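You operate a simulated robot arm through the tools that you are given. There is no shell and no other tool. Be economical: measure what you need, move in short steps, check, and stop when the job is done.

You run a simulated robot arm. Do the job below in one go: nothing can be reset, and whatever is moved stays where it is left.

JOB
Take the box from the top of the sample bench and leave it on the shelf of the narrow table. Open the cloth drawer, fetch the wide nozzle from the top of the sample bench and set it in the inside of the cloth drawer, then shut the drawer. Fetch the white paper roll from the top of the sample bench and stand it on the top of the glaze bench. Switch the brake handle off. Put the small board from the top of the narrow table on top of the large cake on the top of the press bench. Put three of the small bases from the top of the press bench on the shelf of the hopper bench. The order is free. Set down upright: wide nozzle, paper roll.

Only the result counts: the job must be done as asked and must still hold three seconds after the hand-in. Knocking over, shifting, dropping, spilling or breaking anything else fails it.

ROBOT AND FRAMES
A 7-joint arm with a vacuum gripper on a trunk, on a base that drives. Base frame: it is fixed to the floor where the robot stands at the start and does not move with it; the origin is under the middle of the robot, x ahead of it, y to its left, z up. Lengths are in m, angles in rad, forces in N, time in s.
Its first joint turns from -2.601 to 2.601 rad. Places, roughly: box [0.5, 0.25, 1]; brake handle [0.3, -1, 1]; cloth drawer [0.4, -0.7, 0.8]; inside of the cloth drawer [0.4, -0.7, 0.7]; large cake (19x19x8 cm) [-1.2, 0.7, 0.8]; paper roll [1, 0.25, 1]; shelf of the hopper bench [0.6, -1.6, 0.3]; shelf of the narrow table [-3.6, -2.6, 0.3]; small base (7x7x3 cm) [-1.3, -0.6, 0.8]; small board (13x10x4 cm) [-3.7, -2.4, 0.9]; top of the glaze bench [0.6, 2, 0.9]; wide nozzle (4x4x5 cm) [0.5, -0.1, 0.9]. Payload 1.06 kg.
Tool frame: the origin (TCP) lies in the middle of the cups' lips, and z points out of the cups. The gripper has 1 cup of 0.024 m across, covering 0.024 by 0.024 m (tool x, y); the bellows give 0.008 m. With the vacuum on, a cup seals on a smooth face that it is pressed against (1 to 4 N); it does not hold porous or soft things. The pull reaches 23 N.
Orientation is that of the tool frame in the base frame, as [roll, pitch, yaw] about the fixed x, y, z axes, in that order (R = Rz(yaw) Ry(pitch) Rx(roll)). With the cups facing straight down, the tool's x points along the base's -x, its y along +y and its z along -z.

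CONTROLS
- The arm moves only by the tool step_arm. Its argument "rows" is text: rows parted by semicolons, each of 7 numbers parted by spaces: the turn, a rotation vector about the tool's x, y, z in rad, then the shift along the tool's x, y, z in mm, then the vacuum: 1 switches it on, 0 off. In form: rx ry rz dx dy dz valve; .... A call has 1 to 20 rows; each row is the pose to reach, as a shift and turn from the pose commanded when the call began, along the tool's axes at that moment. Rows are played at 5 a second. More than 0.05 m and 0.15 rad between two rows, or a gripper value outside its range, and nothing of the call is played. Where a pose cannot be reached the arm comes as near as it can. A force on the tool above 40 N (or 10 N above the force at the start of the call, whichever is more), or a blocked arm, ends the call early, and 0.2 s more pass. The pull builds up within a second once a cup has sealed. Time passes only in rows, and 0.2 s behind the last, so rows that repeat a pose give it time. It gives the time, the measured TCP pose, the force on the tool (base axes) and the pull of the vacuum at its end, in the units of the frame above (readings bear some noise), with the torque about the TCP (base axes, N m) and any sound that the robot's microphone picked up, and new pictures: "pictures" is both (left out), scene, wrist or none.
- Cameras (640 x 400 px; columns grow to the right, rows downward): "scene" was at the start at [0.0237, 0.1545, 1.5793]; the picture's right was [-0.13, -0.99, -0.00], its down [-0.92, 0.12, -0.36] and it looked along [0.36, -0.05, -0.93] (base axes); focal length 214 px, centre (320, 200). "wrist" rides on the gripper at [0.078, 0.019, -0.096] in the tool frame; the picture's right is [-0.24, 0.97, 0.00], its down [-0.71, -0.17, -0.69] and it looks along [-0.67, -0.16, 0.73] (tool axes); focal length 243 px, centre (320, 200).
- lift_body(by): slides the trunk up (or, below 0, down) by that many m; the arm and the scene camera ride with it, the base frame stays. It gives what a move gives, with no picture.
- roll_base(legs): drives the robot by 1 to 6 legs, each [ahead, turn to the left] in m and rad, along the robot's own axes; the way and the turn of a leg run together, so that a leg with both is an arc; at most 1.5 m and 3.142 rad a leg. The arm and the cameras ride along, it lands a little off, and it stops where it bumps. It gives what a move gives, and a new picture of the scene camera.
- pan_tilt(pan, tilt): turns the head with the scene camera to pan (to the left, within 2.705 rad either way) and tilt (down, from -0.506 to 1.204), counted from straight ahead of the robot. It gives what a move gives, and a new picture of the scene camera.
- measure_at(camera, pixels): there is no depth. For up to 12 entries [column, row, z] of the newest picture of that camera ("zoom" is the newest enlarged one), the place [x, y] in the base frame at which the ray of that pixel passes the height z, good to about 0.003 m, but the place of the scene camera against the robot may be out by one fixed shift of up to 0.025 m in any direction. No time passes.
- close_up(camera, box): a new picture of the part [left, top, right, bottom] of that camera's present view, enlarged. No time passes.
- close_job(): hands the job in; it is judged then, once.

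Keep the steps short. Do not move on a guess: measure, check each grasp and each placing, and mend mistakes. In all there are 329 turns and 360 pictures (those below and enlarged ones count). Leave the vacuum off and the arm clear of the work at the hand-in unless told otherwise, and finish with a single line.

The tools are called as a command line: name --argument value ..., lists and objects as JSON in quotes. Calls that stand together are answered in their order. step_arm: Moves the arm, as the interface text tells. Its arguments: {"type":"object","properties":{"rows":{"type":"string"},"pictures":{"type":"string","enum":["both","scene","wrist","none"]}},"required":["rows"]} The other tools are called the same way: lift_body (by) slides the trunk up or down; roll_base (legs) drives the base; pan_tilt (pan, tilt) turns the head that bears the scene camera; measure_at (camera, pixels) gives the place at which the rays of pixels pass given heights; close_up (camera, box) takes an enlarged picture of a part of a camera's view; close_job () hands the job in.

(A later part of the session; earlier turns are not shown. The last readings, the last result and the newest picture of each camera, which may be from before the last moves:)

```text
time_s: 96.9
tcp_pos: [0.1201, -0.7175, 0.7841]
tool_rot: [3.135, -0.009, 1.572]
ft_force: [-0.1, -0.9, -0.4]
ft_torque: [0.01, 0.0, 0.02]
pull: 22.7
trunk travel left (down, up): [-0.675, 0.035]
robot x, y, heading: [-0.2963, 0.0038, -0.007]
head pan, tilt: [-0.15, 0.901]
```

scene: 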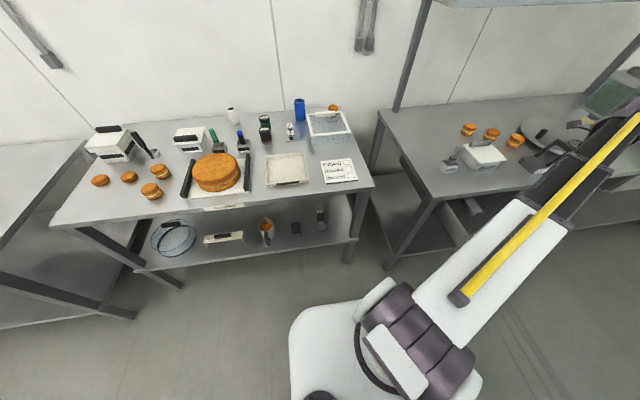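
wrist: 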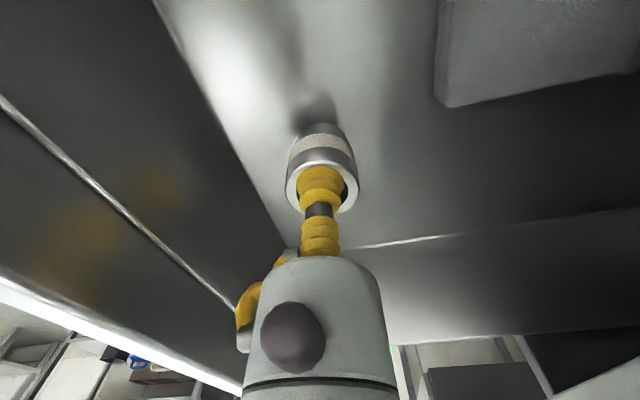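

step_arm --rows "0 0 0 0 0 3 1; 0 0 0 0 0 6 1; 0 0 0 0 0 6 1" --pictures "none"

step_arm --rows "0 0 0 0 0 3 1; 0 0 0 0 0 5 1; 0 0 0 0 0 5 1" --pictures "wrist"

```text
time_s: 97.7
tcp_pos: [0.1183, -0.717, 0.781]
tool_rot: [3.136, -0.008, 1.573]
ft_force: [1.9, -1.7, 17.9]
ft_torque: [-0.09, 0.06, 0.05]
pull: 23.5
trunk travel left (down, up): [-0.675, 0.035]
robot x, y, heading: [-0.297, -0.0017, -0.017]
head pan, tilt: [-0.15, 0.901]
```

```text
time_s: 98.5
tcp_pos: [0.1194, -0.7168, 0.7739]
tool_rot: [3.134, -0.008, 1.571]
ft_force: [1.5, -2.1, 19.6]
ft_torque: [-0.08, 0.04, 0.01]
pull: 22.5
trunk travel left (down, up): [-0.675, 0.035]
robot x, y, heading: [-0.2971, -0.0005, -0.011]
head pan, tilt: [-0.15, 0.901]
```

wrist: 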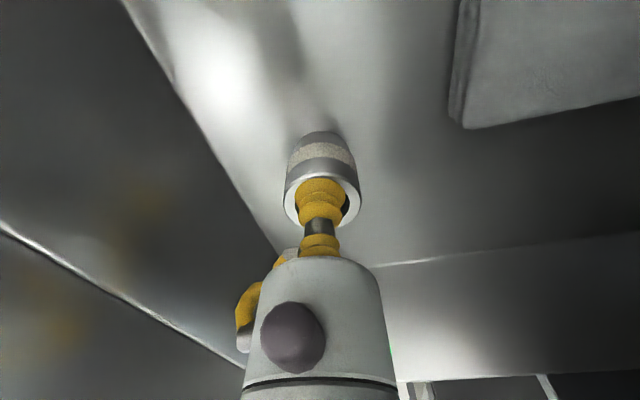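

The nozzle is on the floor (force 18–20 N, no torque). I ease up 6 mm, release and lift clear.

step_arm --rows "0 0 0 0 0 -6 1; 0 0 0 0 0 -7 0; 0 0 0 0 0 -7 0; 0 0 0 0 0 -7 0; 0 0 0 0 0 -9 0; 0 0 0 0 0 -14 0; 0 0 0 0 0 -40 0; 0 0 0 0 0 -85 0; 0 0 0 0 0 -130 0; 0 0 0 0 0 -175 0; 0 0 0 0 0 -220 0; 0 0 0 0 0 -260 0; 0 0 0 0 0 -300 0" --pictures "both"

```text
time_s: 101.3
tcp_pos: [0.1173, -0.7222, 1.0738]
tool_rot: [3.133, -0.008, 1.571]
ft_force: [-0.3, 0.7, -0.3]
ft_torque: [0.02, 0.01, 0.0]
pull: 0.2
trunk travel left (down, up): [-0.675, 0.035]
robot x, y, heading: [-0.2955, -0.0034, -0.009]
head pan, tilt: [-0.15, 0.901]
```

scene: 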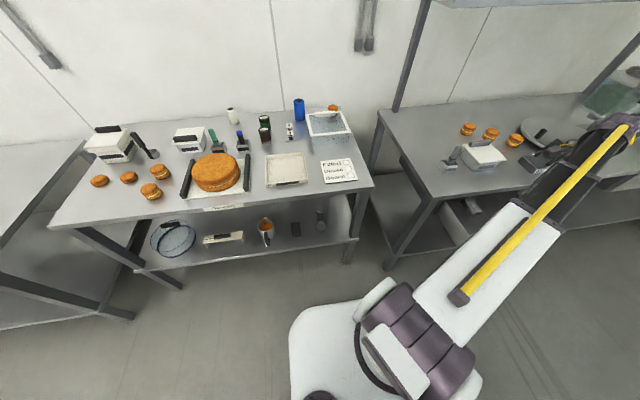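
wrist: 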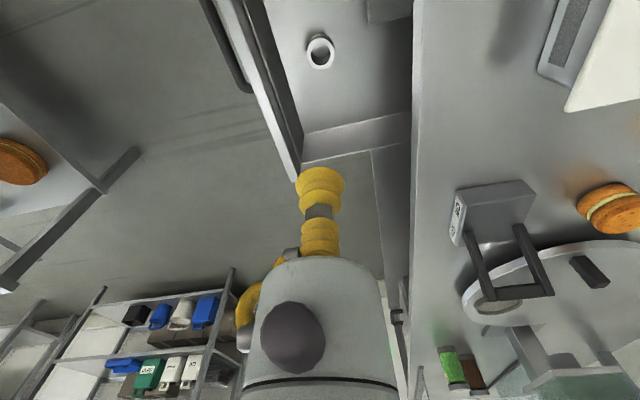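

The nozzle stands upright inside the drawer (320,50). Now I move in front of the drawer and turn the tool to point +x to push it shut.

step_arm --rows "-0.143 0 0 -9 -19 0 0; -0.286 0 0 -18 -38 0 0; -0.429 0 0 -27 -57 0 0; -0.572 0 0 -36 -76 0 0; -0.714 0 0 -45 -95 0 0; -0.857 0 0 -54 -114 0 0; -1.0 0 0 -63 -133 0 0; -1.143 0 0 -72 -152 0 0; -1.286 0 0 -81 -171 0 0; -1.429 0 0 -90 -190 0 0; -1.57 0 0 -90 -190 0 0; -1.57 0 0 -90 -190 45 0; -1.57 0 0 -90 -190 90 0; -1.57 0 0 -90 -190 135 0; -1.57 0 0 -90 -190 180 0; -1.57 0 0 -90 -190 225 0; -1.57 0 0 -90 -190 265 0; -1.57 0 0 -90 -190 285 0" --pictures "wrist"

```text
time_s: 105.1
tcp_pos: [-0.0708, -0.8076, 0.786]
tool_rot: [1.565, -0.01, 1.571]
ft_force: [-0.3, 0.8, 1.0]
ft_torque: [0.04, -0.02, 0.02]
pull: 0.0
trunk travel left (down, up): [-0.675, 0.035]
robot x, y, heading: [-0.2965, -0.0022, -0.011]
head pan, tilt: [-0.15, 0.901]
```

wrist: 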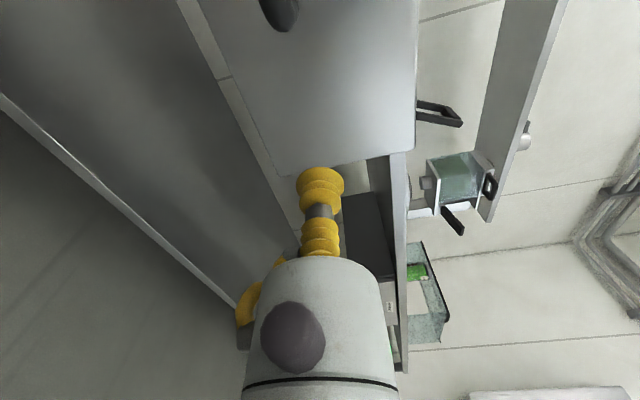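

I approach the front and push slowly.

step_arm --rows "0 0 0 0 0 30 0; 0 0 0 0 0 60 0; 0 0 0 0 0 80 0; 0 0 0 0 0 90 0; 0 0 0 0 0 95 0; 0 0 0 0 0 100 0; 0 0 0 0 0 105 0; 0 0 0 0 0 110 0; 0 0 0 0 0 116 0; 0 0 0 0 0 123 0; 0 0 0 0 0 130 0; 0 0 0 0 0 138 0; 0 0 0 0 0 146 0; 0 0 0 0 0 154 0; 0 0 0 0 0 162 0; 0 0 0 0 0 170 0; 0 0 0 0 0 178 0; 0 0 0 0 0 186 0; 0 0 0 0 0 194 0; 0 0 0 0 0 202 0" --pictures "wrist"

```text
time_s: 109.3
tcp_pos: [0.1336, -0.8074, 0.7878]
tool_rot: [1.566, -0.009, 1.573]
ft_force: [-0.5, 0.2, -1.2]
ft_torque: [0.02, -0.02, 0.02]
pull: 0.1
trunk travel left (down, up): [-0.675, 0.035]
robot x, y, heading: [-0.3002, 0.001, -0.009]
head pan, tilt: [-0.15, 0.901]
```

wrist: 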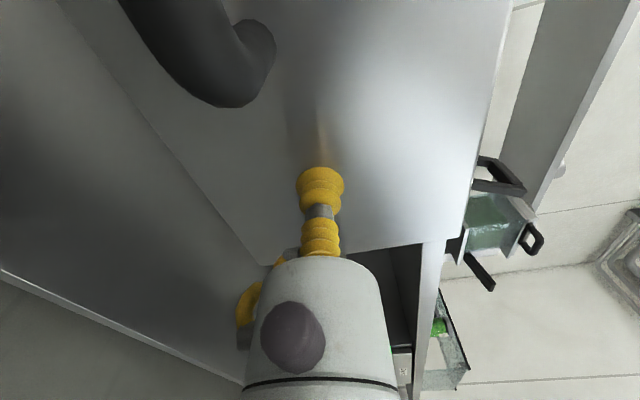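

The drawer is moving in. I push the rest.

step_arm --rows "0 0 0 0 0 8 0; 0 0 0 0 0 16 0; 0 0 0 0 0 24 0; 0 0 0 0 0 32 0; 0 0 0 0 0 40 0; 0 0 0 0 0 48 0; 0 0 0 0 0 56 0; 0 0 0 0 0 64 0; 0 0 0 0 0 71 0; 0 0 0 0 0 78 0; 0 0 0 0 0 84 0; 0 0 0 0 0 88 0; 0 0 0 0 0 91 0; 0 0 0 0 0 94 0" --pictures "wrist"

```text
time_s: 112.3
tcp_pos: [0.2262, -0.8088, 0.7874]
tool_rot: [1.565, -0.01, 1.571]
ft_force: [-1.4, -0.9, 1.1]
ft_torque: [-0.03, 0.02, -0.01]
pull: 0.0
trunk travel left (down, up): [-0.675, 0.035]
robot x, y, heading: [-0.2954, 0.0027, -0.016]
head pan, tilt: [-0.15, 0.901]
```

wrist: 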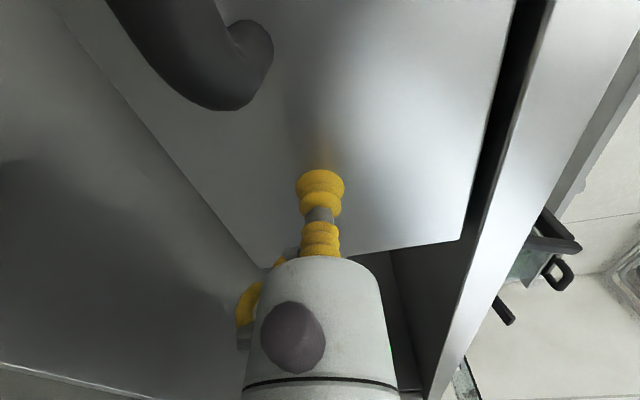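

step_arm --rows "0 0 0 0 0 3 0; 0 0 0 0 0 5 0; 0 0 0 0 0 7 0; 0 0 0 0 0 7 0" --pictures "none"

step_arm --rows "0 0 0 0 0 2 0; 0 0 0 0 0 4 0; 0 0 0 0 0 4 0" --pictures "wrist"

```text
time_s: 113.3
tcp_pos: [0.2311, -0.8085, 0.7873]
tool_rot: [1.566, -0.01, 1.571]
ft_force: [-7.8, 1.5, -1.2]
ft_torque: [-0.04, 0.0, -0.03]
pull: 0.0
trunk travel left (down, up): [-0.675, 0.035]
robot x, y, heading: [-0.2994, 0.0025, -0.009]
head pan, tilt: [-0.15, 0.901]
```

```text
time_s: 114.2
tcp_pos: [0.2314, -0.8083, 0.7873]
tool_rot: [1.567, -0.008, 1.568]
ft_force: [-13.4, -0.5, 1.0]
ft_torque: [0.05, 0.03, 0.0]
pull: 0.2
trunk travel left (down, up): [-0.675, 0.035]
robot x, y, heading: [-0.2988, -0.0019, -0.017]
head pan, tilt: [-0.15, 0.901]
stopped in row 3: the force on the tool passed its limit at 41 N (the readings are from after the stop); the commanded pose is now the measured one
```

wrist: 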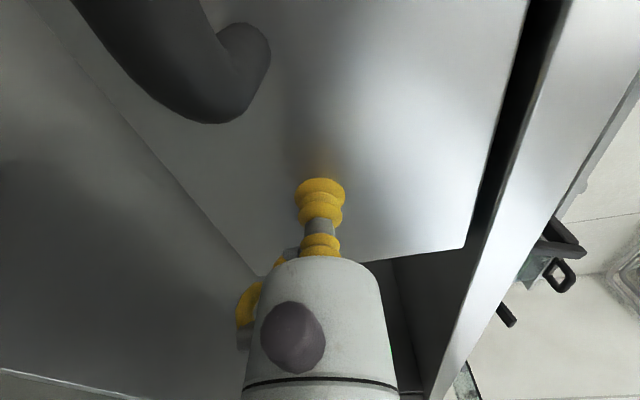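

The drawer is shut against its stop (41 N stop at x=0.231). I back off, rise, and bring the arm in before driving to the brake handle.

step_arm --rows "0 0 0 0 0 -10 0; 0 0 0 0 0 -50 0; 0 0 0 0 0 -80 0; 0 0 0 0 45 -80 0; 0 0 0 0 90 -80 0; 0 0 0 0 135 -80 0; 0 0 0 0 180 -80 0; 0 0 0 0 225 -80 0; 0 0 0 0 270 -80 0; 0 0 0 0 315 -80 0; 0 0 0 45 335 -70 0; 0 0 0 90 340 -50 0; 0 0 0 135 340 -30 0; 0 0 0 180 340 -10 0; 0 0 0 225 340 10 0; 0 0 0 270 340 30 0; 0 0 0 315 340 45 0; 0 0 0 360 340 55 0; 0 0 0 405 340 60 0; 0 0 0 450 340 65 0" --pictures "scene"

```text
refused: row 11 steps farther than a row can; nothing moved
```

step_arm --rows "0 0 0 0 0 -10 0; 0 0 0 0 0 -50 0; 0 0 0 0 0 -80 0; 0 0 0 0 45 -80 0; 0 0 0 0 90 -80 0; 0 0 0 0 135 -80 0; 0 0 0 0 180 -80 0; 0 0 0 0 225 -80 0; 0 0 0 0 270 -80 0; 0 0 0 0 315 -80 0; 0 0 0 40 335 -70 0; 0 0 0 80 340 -50 0; 0 0 0 122 340 -30 0; 0 0 0 165 340 -10 0; 0 0 0 210 340 10 0; 0 0 0 255 340 30 0; 0 0 0 300 340 45 0; 0 0 0 347 340 55 0; 0 0 0 394 340 60 0; 0 0 0 440 340 65 0" --pictures "scene"

```text
time_s: 118.4
tcp_pos: [0.2977, -0.3717, 1.1304]
tool_rot: [1.567, -0.009, 1.569]
ft_force: [-0.2, 0.3, 0.9]
ft_torque: [0.03, -0.01, 0.02]
pull: 0.1
trunk travel left (down, up): [-0.675, 0.035]
robot x, y, heading: [-0.2974, -0.0016, -0.017]
head pan, tilt: [-0.15, 0.901]
```

scene: 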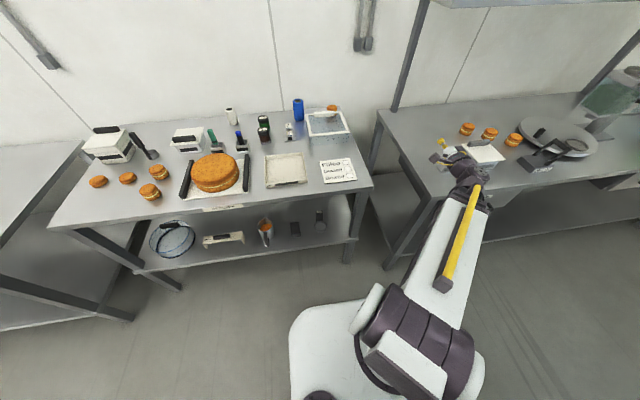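

I turn right 90° and drive 0.55 m along the corridor.

roll_base --legs '[[0, -1.571], [0.55, 0]]'

pan_tilt --pan 0.9 --tilt 0.8

```text
time_s: 125.4
tcp_pos: [-0.6725, -1.1531, 1.1314]
tool_rot: [1.567, -0.007, 0.005]
ft_force: [-0.2, 1.2, 0.3]
ft_torque: [0.01, -0.01, -0.02]
pull: 0.0
trunk travel left (down, up): [-0.675, 0.035]
robot x, y, heading: [-0.3092, -0.557, -1.577]
head pan, tilt: [-0.15, 0.901]
```

scene: 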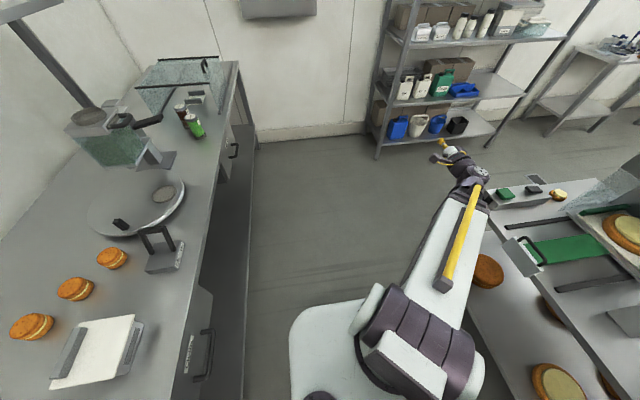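

```text
time_s: 126.7
tcp_pos: [-0.6736, -1.1538, 1.1304]
tool_rot: [1.568, -0.008, 0.005]
ft_force: [-0.3, 0.3, 0.6]
ft_torque: [-0.01, 0.03, 0.01]
pull: 0.0
trunk travel left (down, up): [-0.675, 0.035]
robot x, y, heading: [-0.3048, -0.5547, -1.584]
head pan, tilt: [0.901, 0.799]
```

scene: 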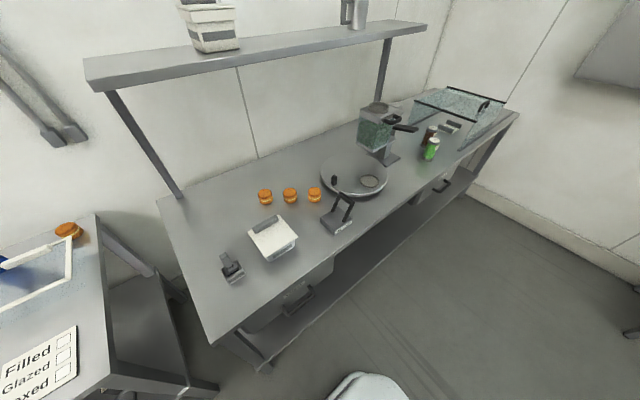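

close_up --camera "scene" --box '[200, 230, 360, 360]'

close_up --camera "scene" --box '[290, 150, 410, 240]'

measure_at --camera "scene" --pixels '[[336, 197, 1.03], [350, 203, 1.03], [330, 218, 0.93], [345, 226, 0.93], [320, 225, 0.88], [336, 233, 0.88], [354, 222, 0.88], [322, 192, 0.94]]'

```text
3.08 times, centred on (280, 295) of scene
```

zoom: 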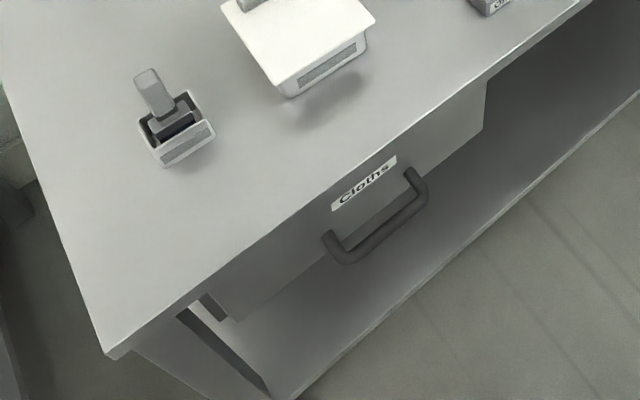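

```text
4.44 times, centred on (350, 195) of scene
```

zoom: 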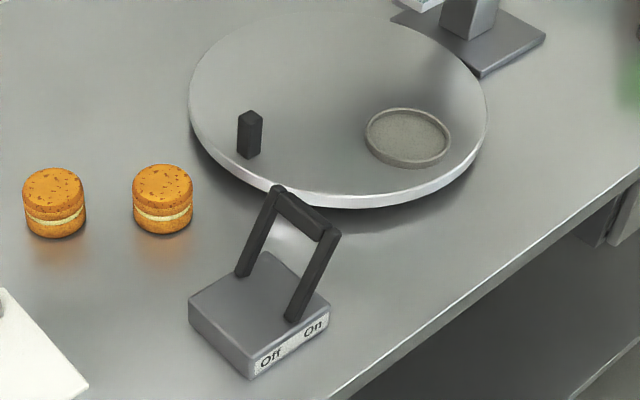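

```text
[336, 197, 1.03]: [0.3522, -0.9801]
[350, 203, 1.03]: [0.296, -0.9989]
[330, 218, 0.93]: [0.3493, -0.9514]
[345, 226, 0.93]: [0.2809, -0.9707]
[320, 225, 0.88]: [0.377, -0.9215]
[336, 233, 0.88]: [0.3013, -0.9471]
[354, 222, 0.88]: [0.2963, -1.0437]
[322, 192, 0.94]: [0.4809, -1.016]
```

The drawer is fully closed. The lever leans to "On" (−y); its crossbar is at about (0.29–0.35, −0.99, 1.03). I turn the tool down while moving across toward it.

step_arm --rows "0.143 0 0 43 2 0 0; 0.286 0 0 86 4 0 0; 0.429 0 0 129 6 0 0; 0.571 0 0 172 8 0 0; 0.714 0 0 215 10 0 0; 0.857 0 0 258 12 0 0; 1.0 0 0 301 14 0 0; 1.143 0 0 344 16 0 0; 1.286 0 0 387 18 0 0; 1.429 0 0 430 20 0 0; 1.571 0 0 474 20 0 0; 1.571 0 0 520 20 0 0; 1.571 0 0 565 20 0 0; 1.571 0 0 610 20 0 0; 1.571 0 0 655 20 0 0; 1.571 0 0 700 20 0 0" --pictures "both"

```text
time_s: 130.1
tcp_pos: [0.0285, -1.1499, 1.1583]
tool_rot: [3.139, -0.011, 0.005]
ft_force: [-0.6, -0.6, -0.5]
ft_torque: [-0.01, -0.01, -0.03]
pull: 0.1
out of reach, approached as far as the arm can: row 1, 2, 3, 4, 5, 6, 7
trunk travel left (down, up): [-0.675, 0.035]
robot x, y, heading: [-0.306, -0.5544, -1.578]
head pan, tilt: [0.901, 0.799]
```

scene: 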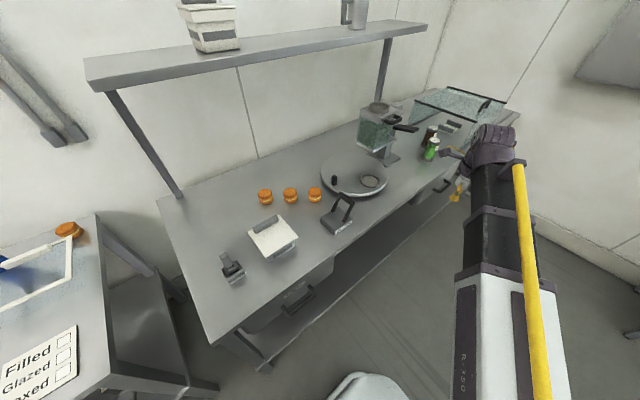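
wrist: 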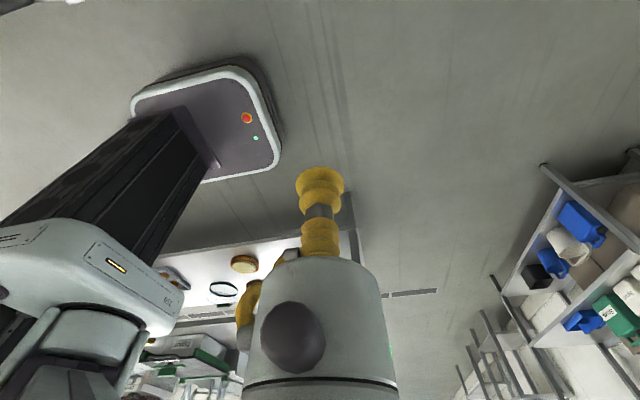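

I move to the −y side of the crossbar at height and look before lowering.

step_arm --rows "0 0 0 42 0 0 0; 0 0 0 84 -10 5 0; 0 0 0 126 -20 10 0; 0 0 0 168 -30 15 0; 0 0 0 210 -40 20 0; 0 0 0 252 -50 25 0; 0 0 0 290 -58 30 0; 0 0 0 290 -60 50 0" --pictures "both"

close_up --camera "scene" --box '[260, 130, 420, 260]'

```text
time_s: 131.9
tcp_pos: [0.3177, -1.0867, 1.1096]
tool_rot: [3.136, -0.009, 0.005]
ft_force: [0.7, 0.0, -0.1]
ft_torque: [0.04, -0.01, -0.03]
pull: 0.0
trunk travel left (down, up): [-0.675, 0.035]
robot x, y, heading: [-0.3038, -0.5544, -1.584]
head pan, tilt: [0.901, 0.799]
```

scene: 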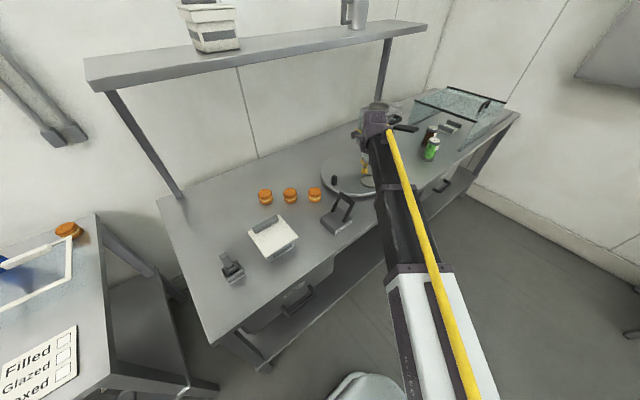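
wrist: 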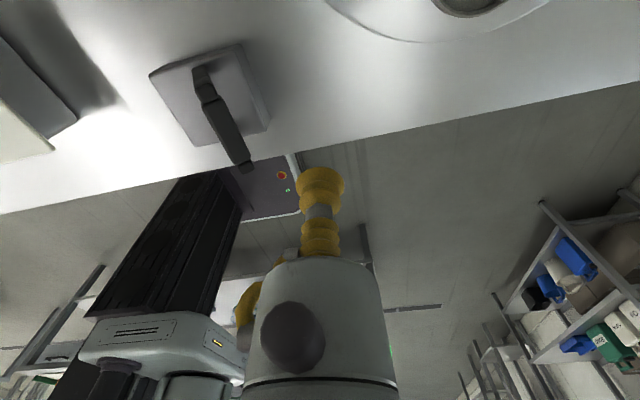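

```text
3.08 times, centred on (340, 195) of scene
```

zoom: 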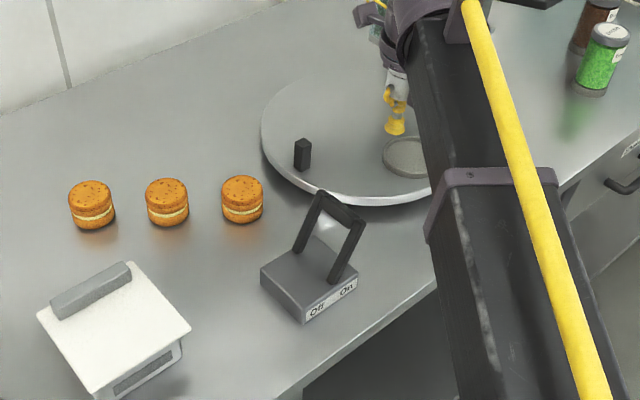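

Crossbar is seen at (205–240, 70–165), tool on its −y side. I lower so the cup's side is level with it, then push +y slowly.

step_arm --rows "0 0 0 0 0 40 0; 0 0 0 0 0 80 0; 0 0 0 0 0 105 0; 0 0 0 0 0 120 0; 0 0 0 0 -20 120 0; 0 0 0 0 -40 120 0; 0 0 0 0 -55 120 0" --pictures "both"

```text
time_s: 133.5
tcp_pos: [0.318, -1.0323, 0.9904]
tool_rot: [3.139, -0.008, 0.004]
ft_force: [0.2, -0.5, 0.3]
ft_torque: [0.0, -0.02, -0.01]
pull: 0.0
trunk travel left (down, up): [-0.675, 0.035]
robot x, y, heading: [-0.2997, -0.5535, -1.58]
head pan, tilt: [0.901, 0.799]
```

scene: 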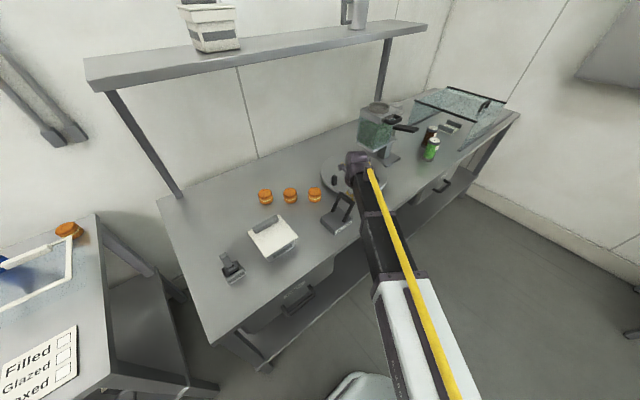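
wrist: 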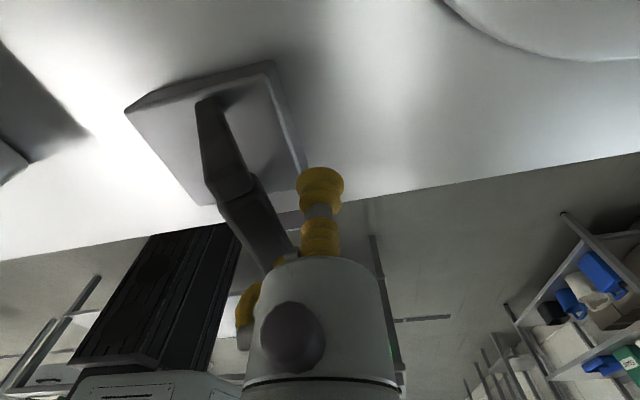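

step_arm --rows "0 0 0 0 -8 0 0; 0 0 0 0 -16 0 0; 0 0 0 0 -24 0 0; 0 0 0 0 -32 0 0; 0 0 0 0 -40 0 0; 0 0 0 0 -48 0 0; 0 0 0 0 -56 0 0" --pictures "both"

```text
time_s: 135.1
tcp_pos: [0.3172, -0.9766, 0.9891]
tool_rot: [3.139, -0.011, 0.005]
ft_force: [-0.5, 0.3, -0.3]
ft_torque: [-0.01, -0.01, 0.01]
pull: 0.0
trunk travel left (down, up): [-0.675, 0.035]
robot x, y, heading: [-0.3082, -0.555, -1.584]
head pan, tilt: [0.901, 0.799]
```

scene: 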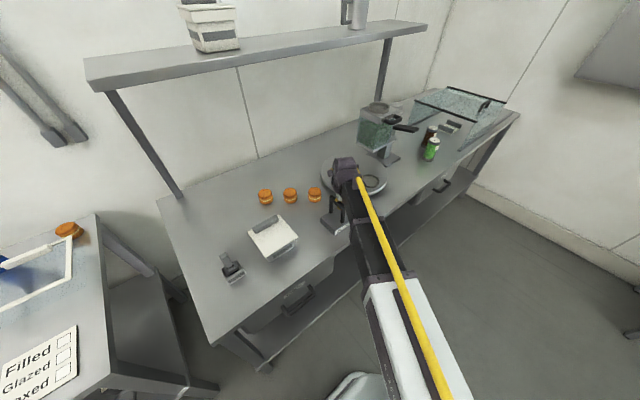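
wrist: 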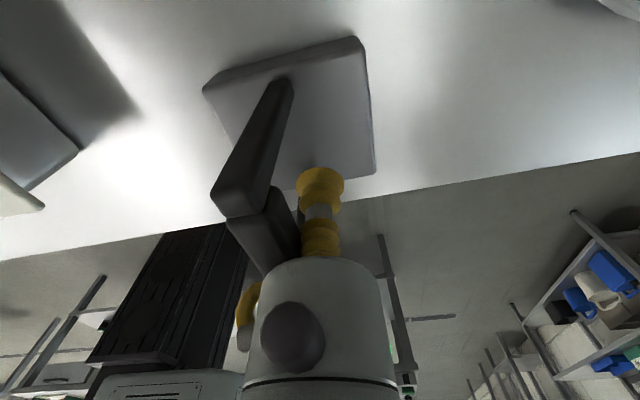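

The lever is past vertical to the +y side. I keep pushing until it resists.

step_arm --rows "0 0 0 0 -6 0 0; 0 0 0 0 -12 0 0; 0 0 0 0 -18 0 0; 0 0 0 0 -24 0 0; 0 0 0 0 -30 0 0" --pictures "wrist"

```text
time_s: 136.3
tcp_pos: [0.3186, -0.9462, 0.9883]
tool_rot: [3.139, -0.009, 0.004]
ft_force: [-1.0, -0.1, -1.3]
ft_torque: [0.02, 0.01, 0.01]
pull: 0.0
trunk travel left (down, up): [-0.675, 0.035]
robot x, y, heading: [-0.302, -0.555, -1.576]
head pan, tilt: [0.901, 0.799]
```

wrist: 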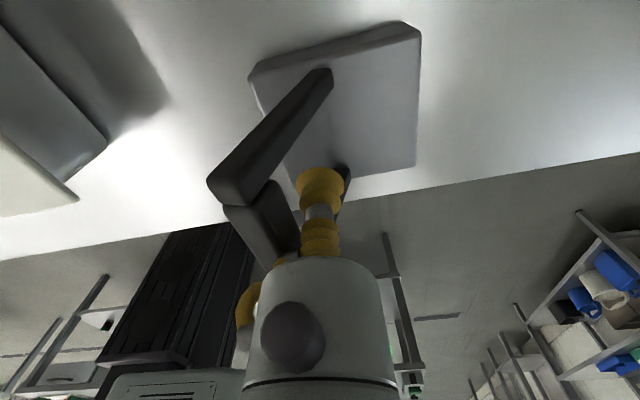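

step_arm --rows "0 0 0 0 -5 0 0; 0 0 0 0 -10 0 0; 0 0 0 0 -15 0 0; 0 0 0 0 -20 0 0; 0 0 0 0 -25 0 0" --pictures "wrist"

close_up --camera "scene" --box '[260, 130, 420, 260]'

```text
time_s: 137.5
tcp_pos: [0.3172, -0.9349, 0.9878]
tool_rot: [3.124, -0.011, -0.002]
ft_force: [-0.9, -18.7, -0.2]
ft_torque: [0.54, -0.01, -0.01]
pull: 0.1
trunk travel left (down, up): [-0.675, 0.035]
robot x, y, heading: [-0.304, -0.5555, -1.587]
head pan, tilt: [0.901, 0.799]
stopped in row 5: the force on the tool passed its limit at 45 N (the readings are from after the stop); the commanded pose is now the measured one
```

wrist: 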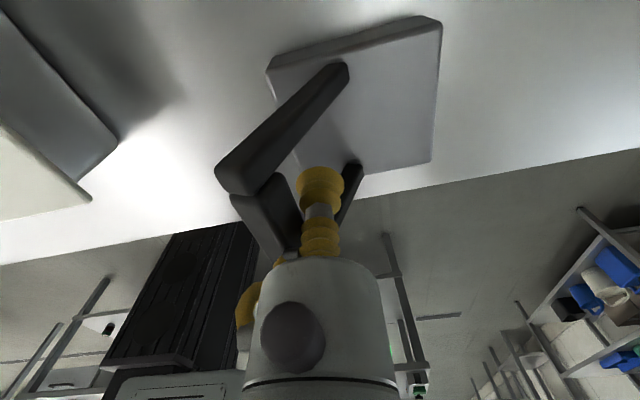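

```text
3.08 times, centred on (340, 195) of scene
```

zoom: 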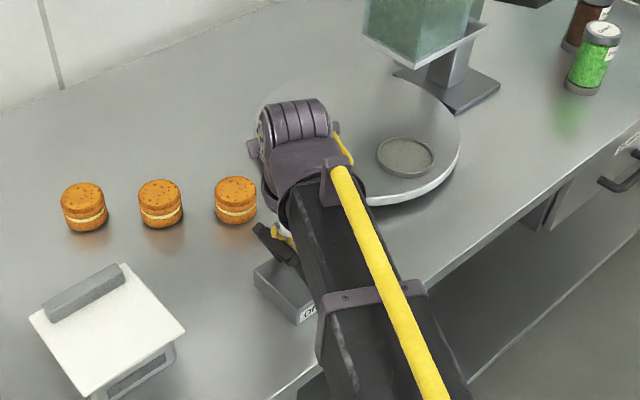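

End stop reached (45 N). I back off to −y, rise, and check the lever.

step_arm --rows "0 0 0 0 8 0 0; 0 0 0 0 30 0 0; 0 0 0 0 50 -10 0; 0 0 0 0 60 -55 0; 0 0 0 0 60 -100 0; 0 0 0 0 60 -145 0; 0 0 0 -45 60 -165 0; 0 0 0 -90 60 -165 0; 0 0 0 -135 60 -165 0; 0 0 0 -180 60 -165 0; 0 0 0 -225 60 -165 0" --pictures "scene"

close_up --camera "scene" --box '[260, 130, 420, 260]'

```text
time_s: 139.9
tcp_pos: [0.0904, -0.989, 1.1524]
tool_rot: [3.13, -0.011, 0.002]
ft_force: [0.1, 0.1, -0.4]
ft_torque: [-0.05, -0.03, 0.03]
pull: 0.0
trunk travel left (down, up): [-0.675, 0.035]
robot x, y, heading: [-0.3065, -0.5532, -1.587]
head pan, tilt: [0.901, 0.799]
```

scene: 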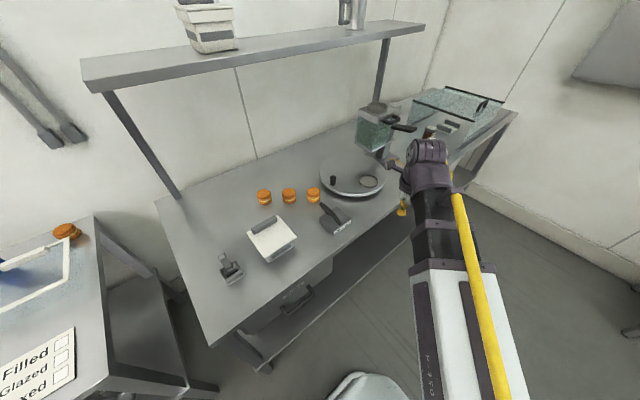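

```text
3.08 times, centred on (340, 195) of scene
```

zoom: 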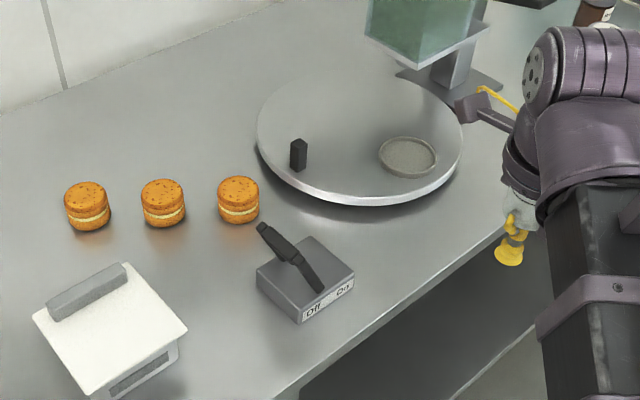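

The handle is at Off. Next, the small bases: I look at the press bench (to my right) and at the hopper bench shelf.

pan_tilt --pan -1.4 --tilt 0.8

close_up --camera "scene" --box '[100, 60, 540, 300]'

```text
time_s: 142.0
tcp_pos: [0.0906, -0.9887, 1.152]
tool_rot: [3.129, -0.01, 0.0]
ft_force: [-0.4, -0.3, 0.5]
ft_torque: [0.02, 0.03, 0.02]
pull: 0.1
trunk travel left (down, up): [-0.675, 0.035]
robot x, y, heading: [-0.3017, -0.5524, -1.585]
head pan, tilt: [-1.4, 0.799]
```

scene: 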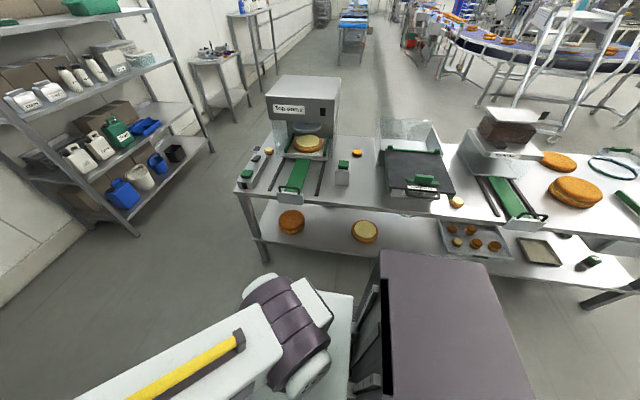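

```text
1.45 times, centred on (320, 180) of scene
```

zoom: 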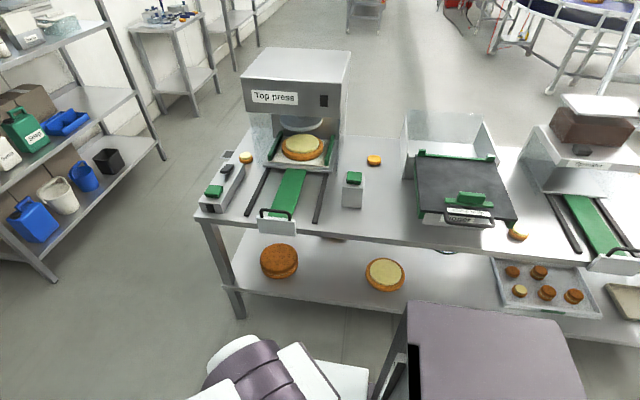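

close_up --camera "scene" --box '[230, 130, 380, 220]'

close_up --camera "scene" --box '[400, 150, 640, 300]'

measure_at --camera "scene" --pixels '[[269, 151, 0.88], [356, 153, 0.88], [457, 202, 0.88], [238, 192, 0.86], [470, 222, 0.86], [575, 185, 0.94], [575, 197, 0.86], [342, 180, 0.9], [300, 180, 0.9]]'

```text
4.27 times, centred on (305, 175) of scene
```

zoom: 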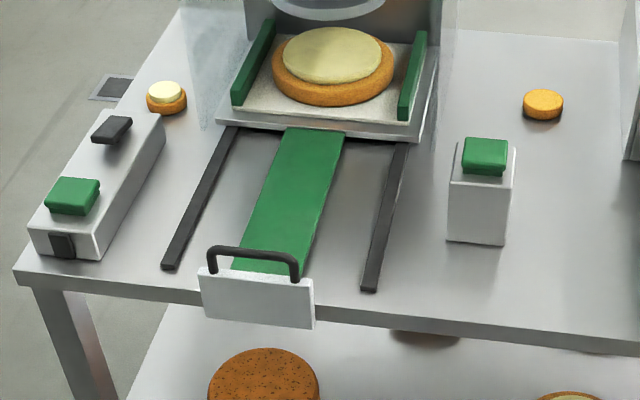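

```text
2.67 times, centred on (520, 225) of scene
```

zoom: 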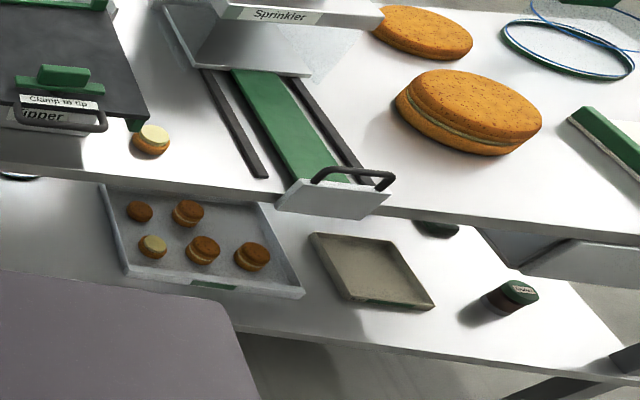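

```text
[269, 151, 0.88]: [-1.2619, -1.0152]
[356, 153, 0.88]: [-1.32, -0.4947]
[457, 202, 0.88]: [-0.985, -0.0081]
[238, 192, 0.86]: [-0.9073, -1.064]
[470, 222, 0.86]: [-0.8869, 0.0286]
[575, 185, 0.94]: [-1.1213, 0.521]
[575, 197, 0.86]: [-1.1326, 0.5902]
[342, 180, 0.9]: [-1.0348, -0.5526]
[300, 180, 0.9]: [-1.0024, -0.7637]
```

I see bases A (269,150), B (356,152, plain), C (457,201), and one more was seen earlier hidden behind the white block. I turn to face the press bench and drive 0.2 m closer, then look with both cameras.

roll_base --legs '[[0, -1.557], [0.2, 0]]'

pan_tilt --pan 0.0 --tilt 0.9

```text
time_s: 147.4
tcp_pos: [-0.9359, -0.9529, 1.1527]
tool_rot: [3.13, -0.011, -1.562]
ft_force: [0.1, 0.1, 0.6]
ft_torque: [-0.02, 0.0, 0.03]
pull: 0.1
trunk travel left (down, up): [-0.675, 0.035]
robot x, y, heading: [-0.5071, -0.5578, 3.139]
head pan, tilt: [-1.4, 0.799]
```

scene: 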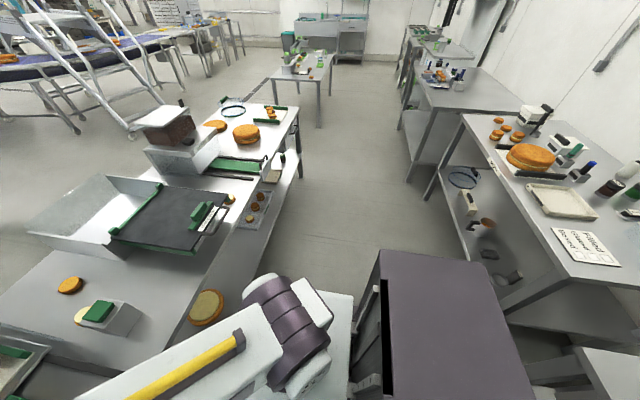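

```text
time_s: 148.9
tcp_pos: [-0.9355, -0.9523, 1.1538]
tool_rot: [3.13, -0.012, -1.562]
ft_force: [-1.1, 0.7, -0.2]
ft_torque: [-0.01, 0.0, 0.0]
pull: 0.0
trunk travel left (down, up): [-0.675, 0.035]
robot x, y, heading: [-0.5058, -0.5552, 3.134]
head pan, tilt: [0.0, 0.901]
```

scene: 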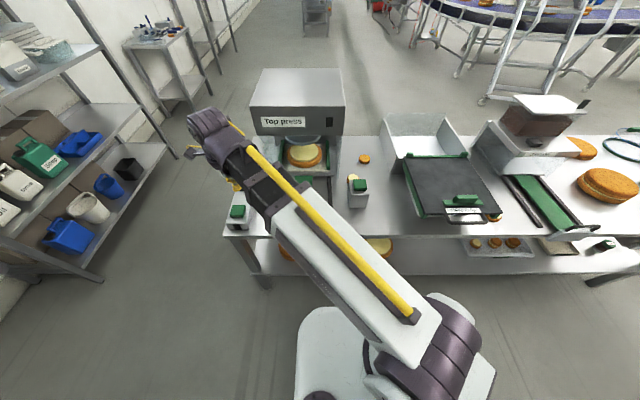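

measure_at --camera "scene" --pixels '[[250, 107, 1.25], [250, 107, 1.15], [345, 107, 1.25], [250, 134, 1.05], [345, 134, 1.05], [262, 68, 1.25], [352, 178, 0.89], [358, 186, 0.95], [367, 207, 0.86], [364, 159, 0.89], [302, 155, 0.9]]'

close_up --camera "scene" --box '[220, 60, 420, 260]'

```text
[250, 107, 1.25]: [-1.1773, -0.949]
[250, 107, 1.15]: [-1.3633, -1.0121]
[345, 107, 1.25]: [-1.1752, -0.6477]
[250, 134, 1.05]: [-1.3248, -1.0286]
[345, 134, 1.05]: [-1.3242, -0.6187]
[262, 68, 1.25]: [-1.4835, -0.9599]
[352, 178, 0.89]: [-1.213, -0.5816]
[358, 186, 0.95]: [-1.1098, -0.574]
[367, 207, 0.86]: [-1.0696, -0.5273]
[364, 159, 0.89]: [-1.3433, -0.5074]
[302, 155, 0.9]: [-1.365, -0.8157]
```

```text
2.00 times, centred on (320, 160) of scene
```

zoom: 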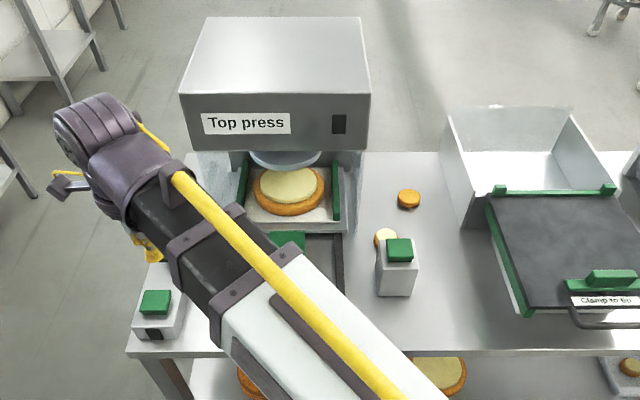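

A sits tight beside the press; B (plain) and D (behind the block) and C are freer. I move the arm over in front of B/D with the camera on the robot side, to inspect.

step_arm --rows "0 0 -0.142 -38 6 0 0; 0 0 -0.284 -76 12 0 0; 0 0 -0.426 -115 18 0 0; 0 0 -0.568 -153 24 0 0; 0 0 -0.71 -191 30 0 0; 0 0 -0.852 -229 36 0 0; 0 0 -0.994 -267 42 0 0; 0 0 -1.136 -305 48 0 0; 0 0 -1.278 -344 54 0 0; 0 0 -1.42 -382 60 0 0; 0 0 -1.56 -420 65 0 0; 0 0 -1.56 -420 110 0 0; 0 0 -1.56 -420 155 0 0; 0 0 -1.56 -420 200 0 0" --pictures "wrist"

```text
time_s: 151.9
tcp_pos: [-1.14, -0.5339, 1.1528]
tool_rot: [3.132, 0.014, -0.003]
ft_force: [0.0, 0.8, -0.4]
ft_torque: [-0.01, -0.02, 0.01]
pull: 0.1
out of reach, approached as far as the arm can: row 6, 7, 8, 9, 10, 11
trunk travel left (down, up): [-0.675, 0.035]
robot x, y, heading: [-0.5049, -0.5559, 3.14]
head pan, tilt: [0.0, 0.901]
```

wrist: 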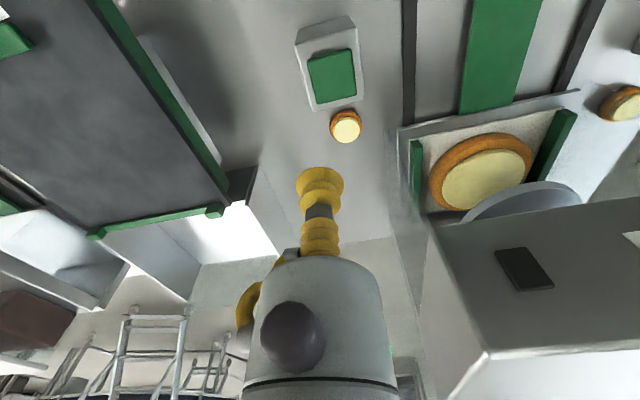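

close_up --camera "wrist" --box '[280, 20, 400, 160]'

measure_at --camera "wrist" --pixels '[[346, 125, 0.89], [346, 125, 0.87], [331, 107, 0.95], [333, 70, 0.95], [620, 103, 0.89], [398, 130, 0.87], [310, 110, 0.87], [362, 100, 0.87]]'

```text
2.86 times, centred on (340, 90) of wrist
```

zoom: 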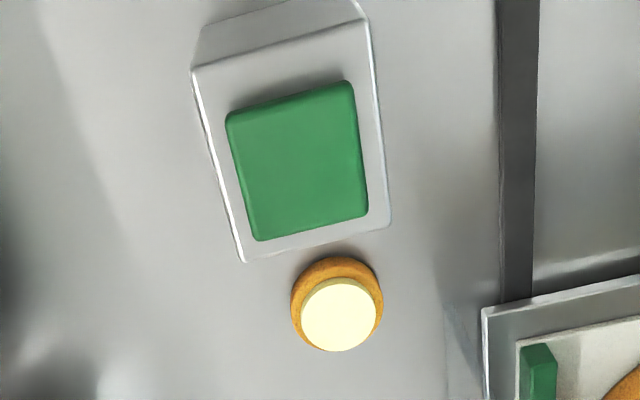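

```text
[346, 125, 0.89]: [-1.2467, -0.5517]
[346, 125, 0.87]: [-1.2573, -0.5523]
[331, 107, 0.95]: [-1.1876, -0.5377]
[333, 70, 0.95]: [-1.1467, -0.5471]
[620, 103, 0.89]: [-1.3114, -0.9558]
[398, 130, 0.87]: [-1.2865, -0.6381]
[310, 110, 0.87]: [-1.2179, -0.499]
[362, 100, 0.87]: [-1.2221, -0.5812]
```

step_arm --rows "0 0 0 15 -40 0 0; 0 0 0 30 -80 0 0; 0 0 0 30 -120 0 0" --pictures "wrist"

close_up --camera "wrist" --box '[300, 60, 500, 260]'

```text
time_s: 152.7
tcp_pos: [-1.1078, -0.4146, 1.149]
tool_rot: [3.133, 0.012, -0.003]
ft_force: [0.4, 0.0, -0.2]
ft_torque: [0.0, 0.0, 0.0]
pull: 0.0
trunk travel left (down, up): [-0.675, 0.035]
robot x, y, heading: [-0.505, -0.555, 3.136]
head pan, tilt: [0.0, 0.901]
```

wrist: 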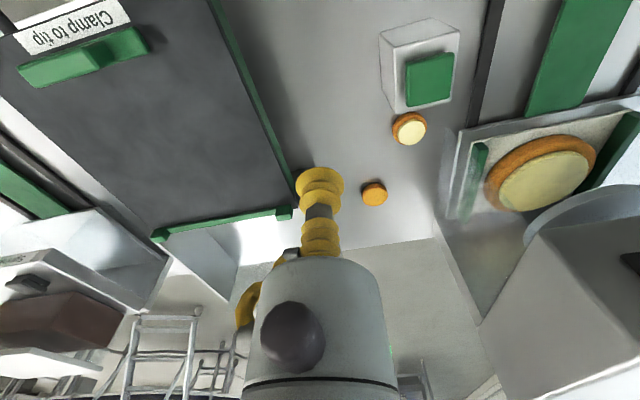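

```text
2.00 times, centred on (400, 160) of wrist
```

zoom: 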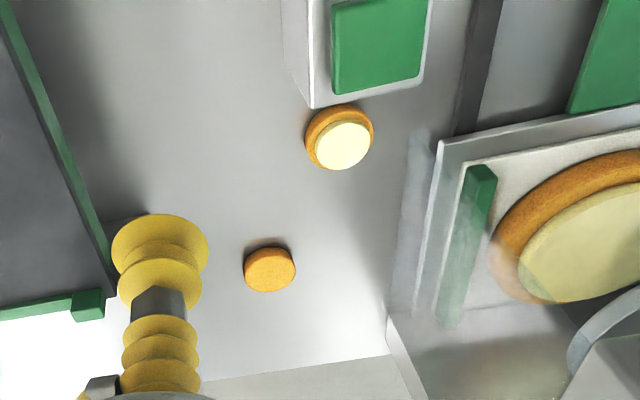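

Triangulating D from two views gives its top at (−1.295, −0.554, 0.821): this bench is lower (top ≈0.79) and D is ~7 cm wide, matching "small base"; B is plainer and smaller. So A, C, D (all with cream disc) are my three. I take a new scene picture to place A and C.

pan_tilt --pan -0.05 --tilt 0.9

close_up --camera "scene" --box '[200, 90, 400, 250]'

```text
time_s: 153.4
tcp_pos: [-1.1068, -0.4148, 1.1501]
tool_rot: [3.131, 0.012, -0.001]
ft_force: [0.4, 0.7, 0.1]
ft_torque: [0.01, 0.02, 0.0]
pull: 0.1
trunk travel left (down, up): [-0.675, 0.035]
robot x, y, heading: [-0.5054, -0.5555, 3.137]
head pan, tilt: [-0.051, 0.901]
```

scene: 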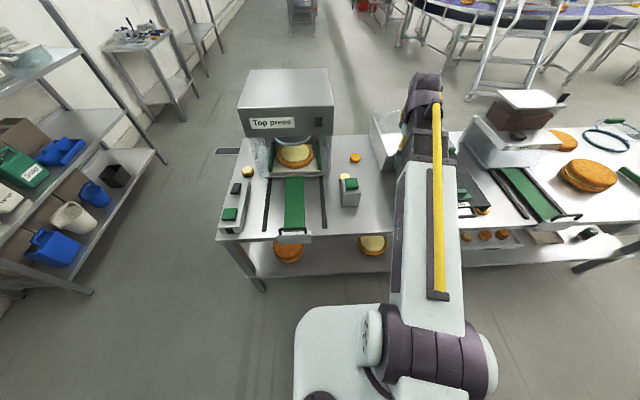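

```text
2.50 times, centred on (300, 170) of scene
```

zoom: 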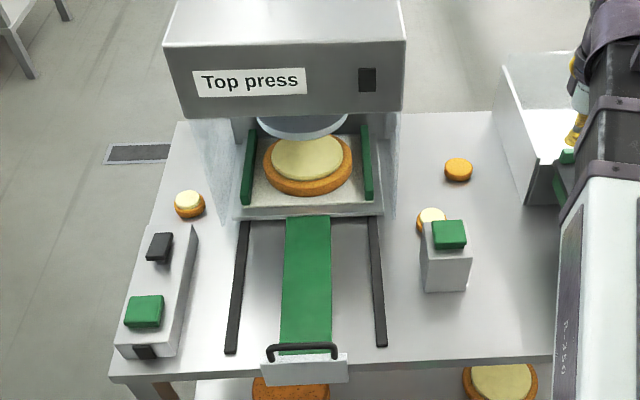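

measure_at --camera "scene" --pixels '[[247, 168.5, 0.82], [352.4, 176, 0.82], [358.4, 157, 0.81], [257, 176, 0.79], [241, 173, 0.79], [355, 188, 0.9], [345, 190, 0.9]]'

```text
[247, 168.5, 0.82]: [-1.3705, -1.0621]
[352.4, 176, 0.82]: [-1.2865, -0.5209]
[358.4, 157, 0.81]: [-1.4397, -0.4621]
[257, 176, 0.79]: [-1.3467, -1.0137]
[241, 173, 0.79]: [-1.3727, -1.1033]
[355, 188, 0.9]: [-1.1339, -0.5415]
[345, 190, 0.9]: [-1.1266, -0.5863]
```

D is next to the button block (on its +x side), so I turn the tool so the camera looks from +y and its slim side faces the block, moving above D.

step_arm --rows "0 0 -0.143 -16 12 0 0; 0 0 -0.286 -32 24 0 0; 0 0 -0.429 -48 36 0 0; 0 0 -0.571 -64 48 0 0; 0 0 -0.714 -80 60 0 0; 0 0 -0.857 -96 72 0 0; 0 0 -1.0 -112 84 0 0; 0 0 -1.143 -128 96 0 0; 0 0 -1.286 -144 108 0 0; 0 0 -1.429 -160 120 0 0; 0 0 -1.571 -180 130 0 0; 0 0 -1.571 -190 135 0 0" --pictures "wrist"

close_up --camera "wrist" --box '[220, 60, 420, 200]'

```text
time_s: 156.0
tcp_pos: [-1.2993, -0.5498, 1.1538]
tool_rot: [-3.129, 0.009, 1.57]
ft_force: [1.1, -0.7, 0.2]
ft_torque: [0.01, 0.01, 0.03]
pull: 0.1
trunk travel left (down, up): [-0.675, 0.035]
robot x, y, heading: [-0.5031, -0.551, 3.138]
head pan, tilt: [-0.051, 0.901]
```

wrist: 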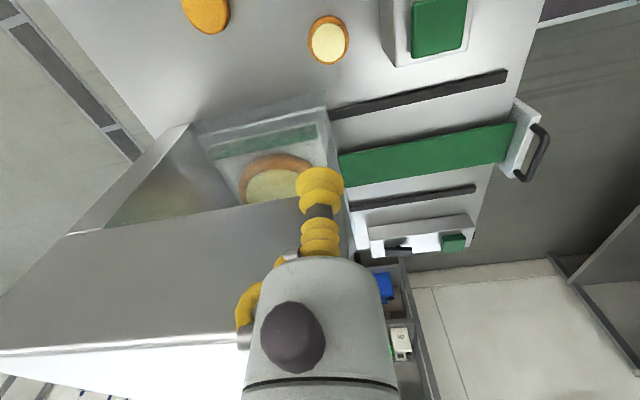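

```text
2.86 times, centred on (320, 130) of wrist
```

zoom: 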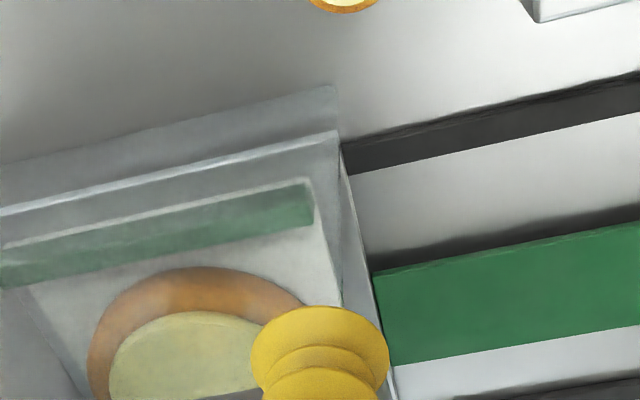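

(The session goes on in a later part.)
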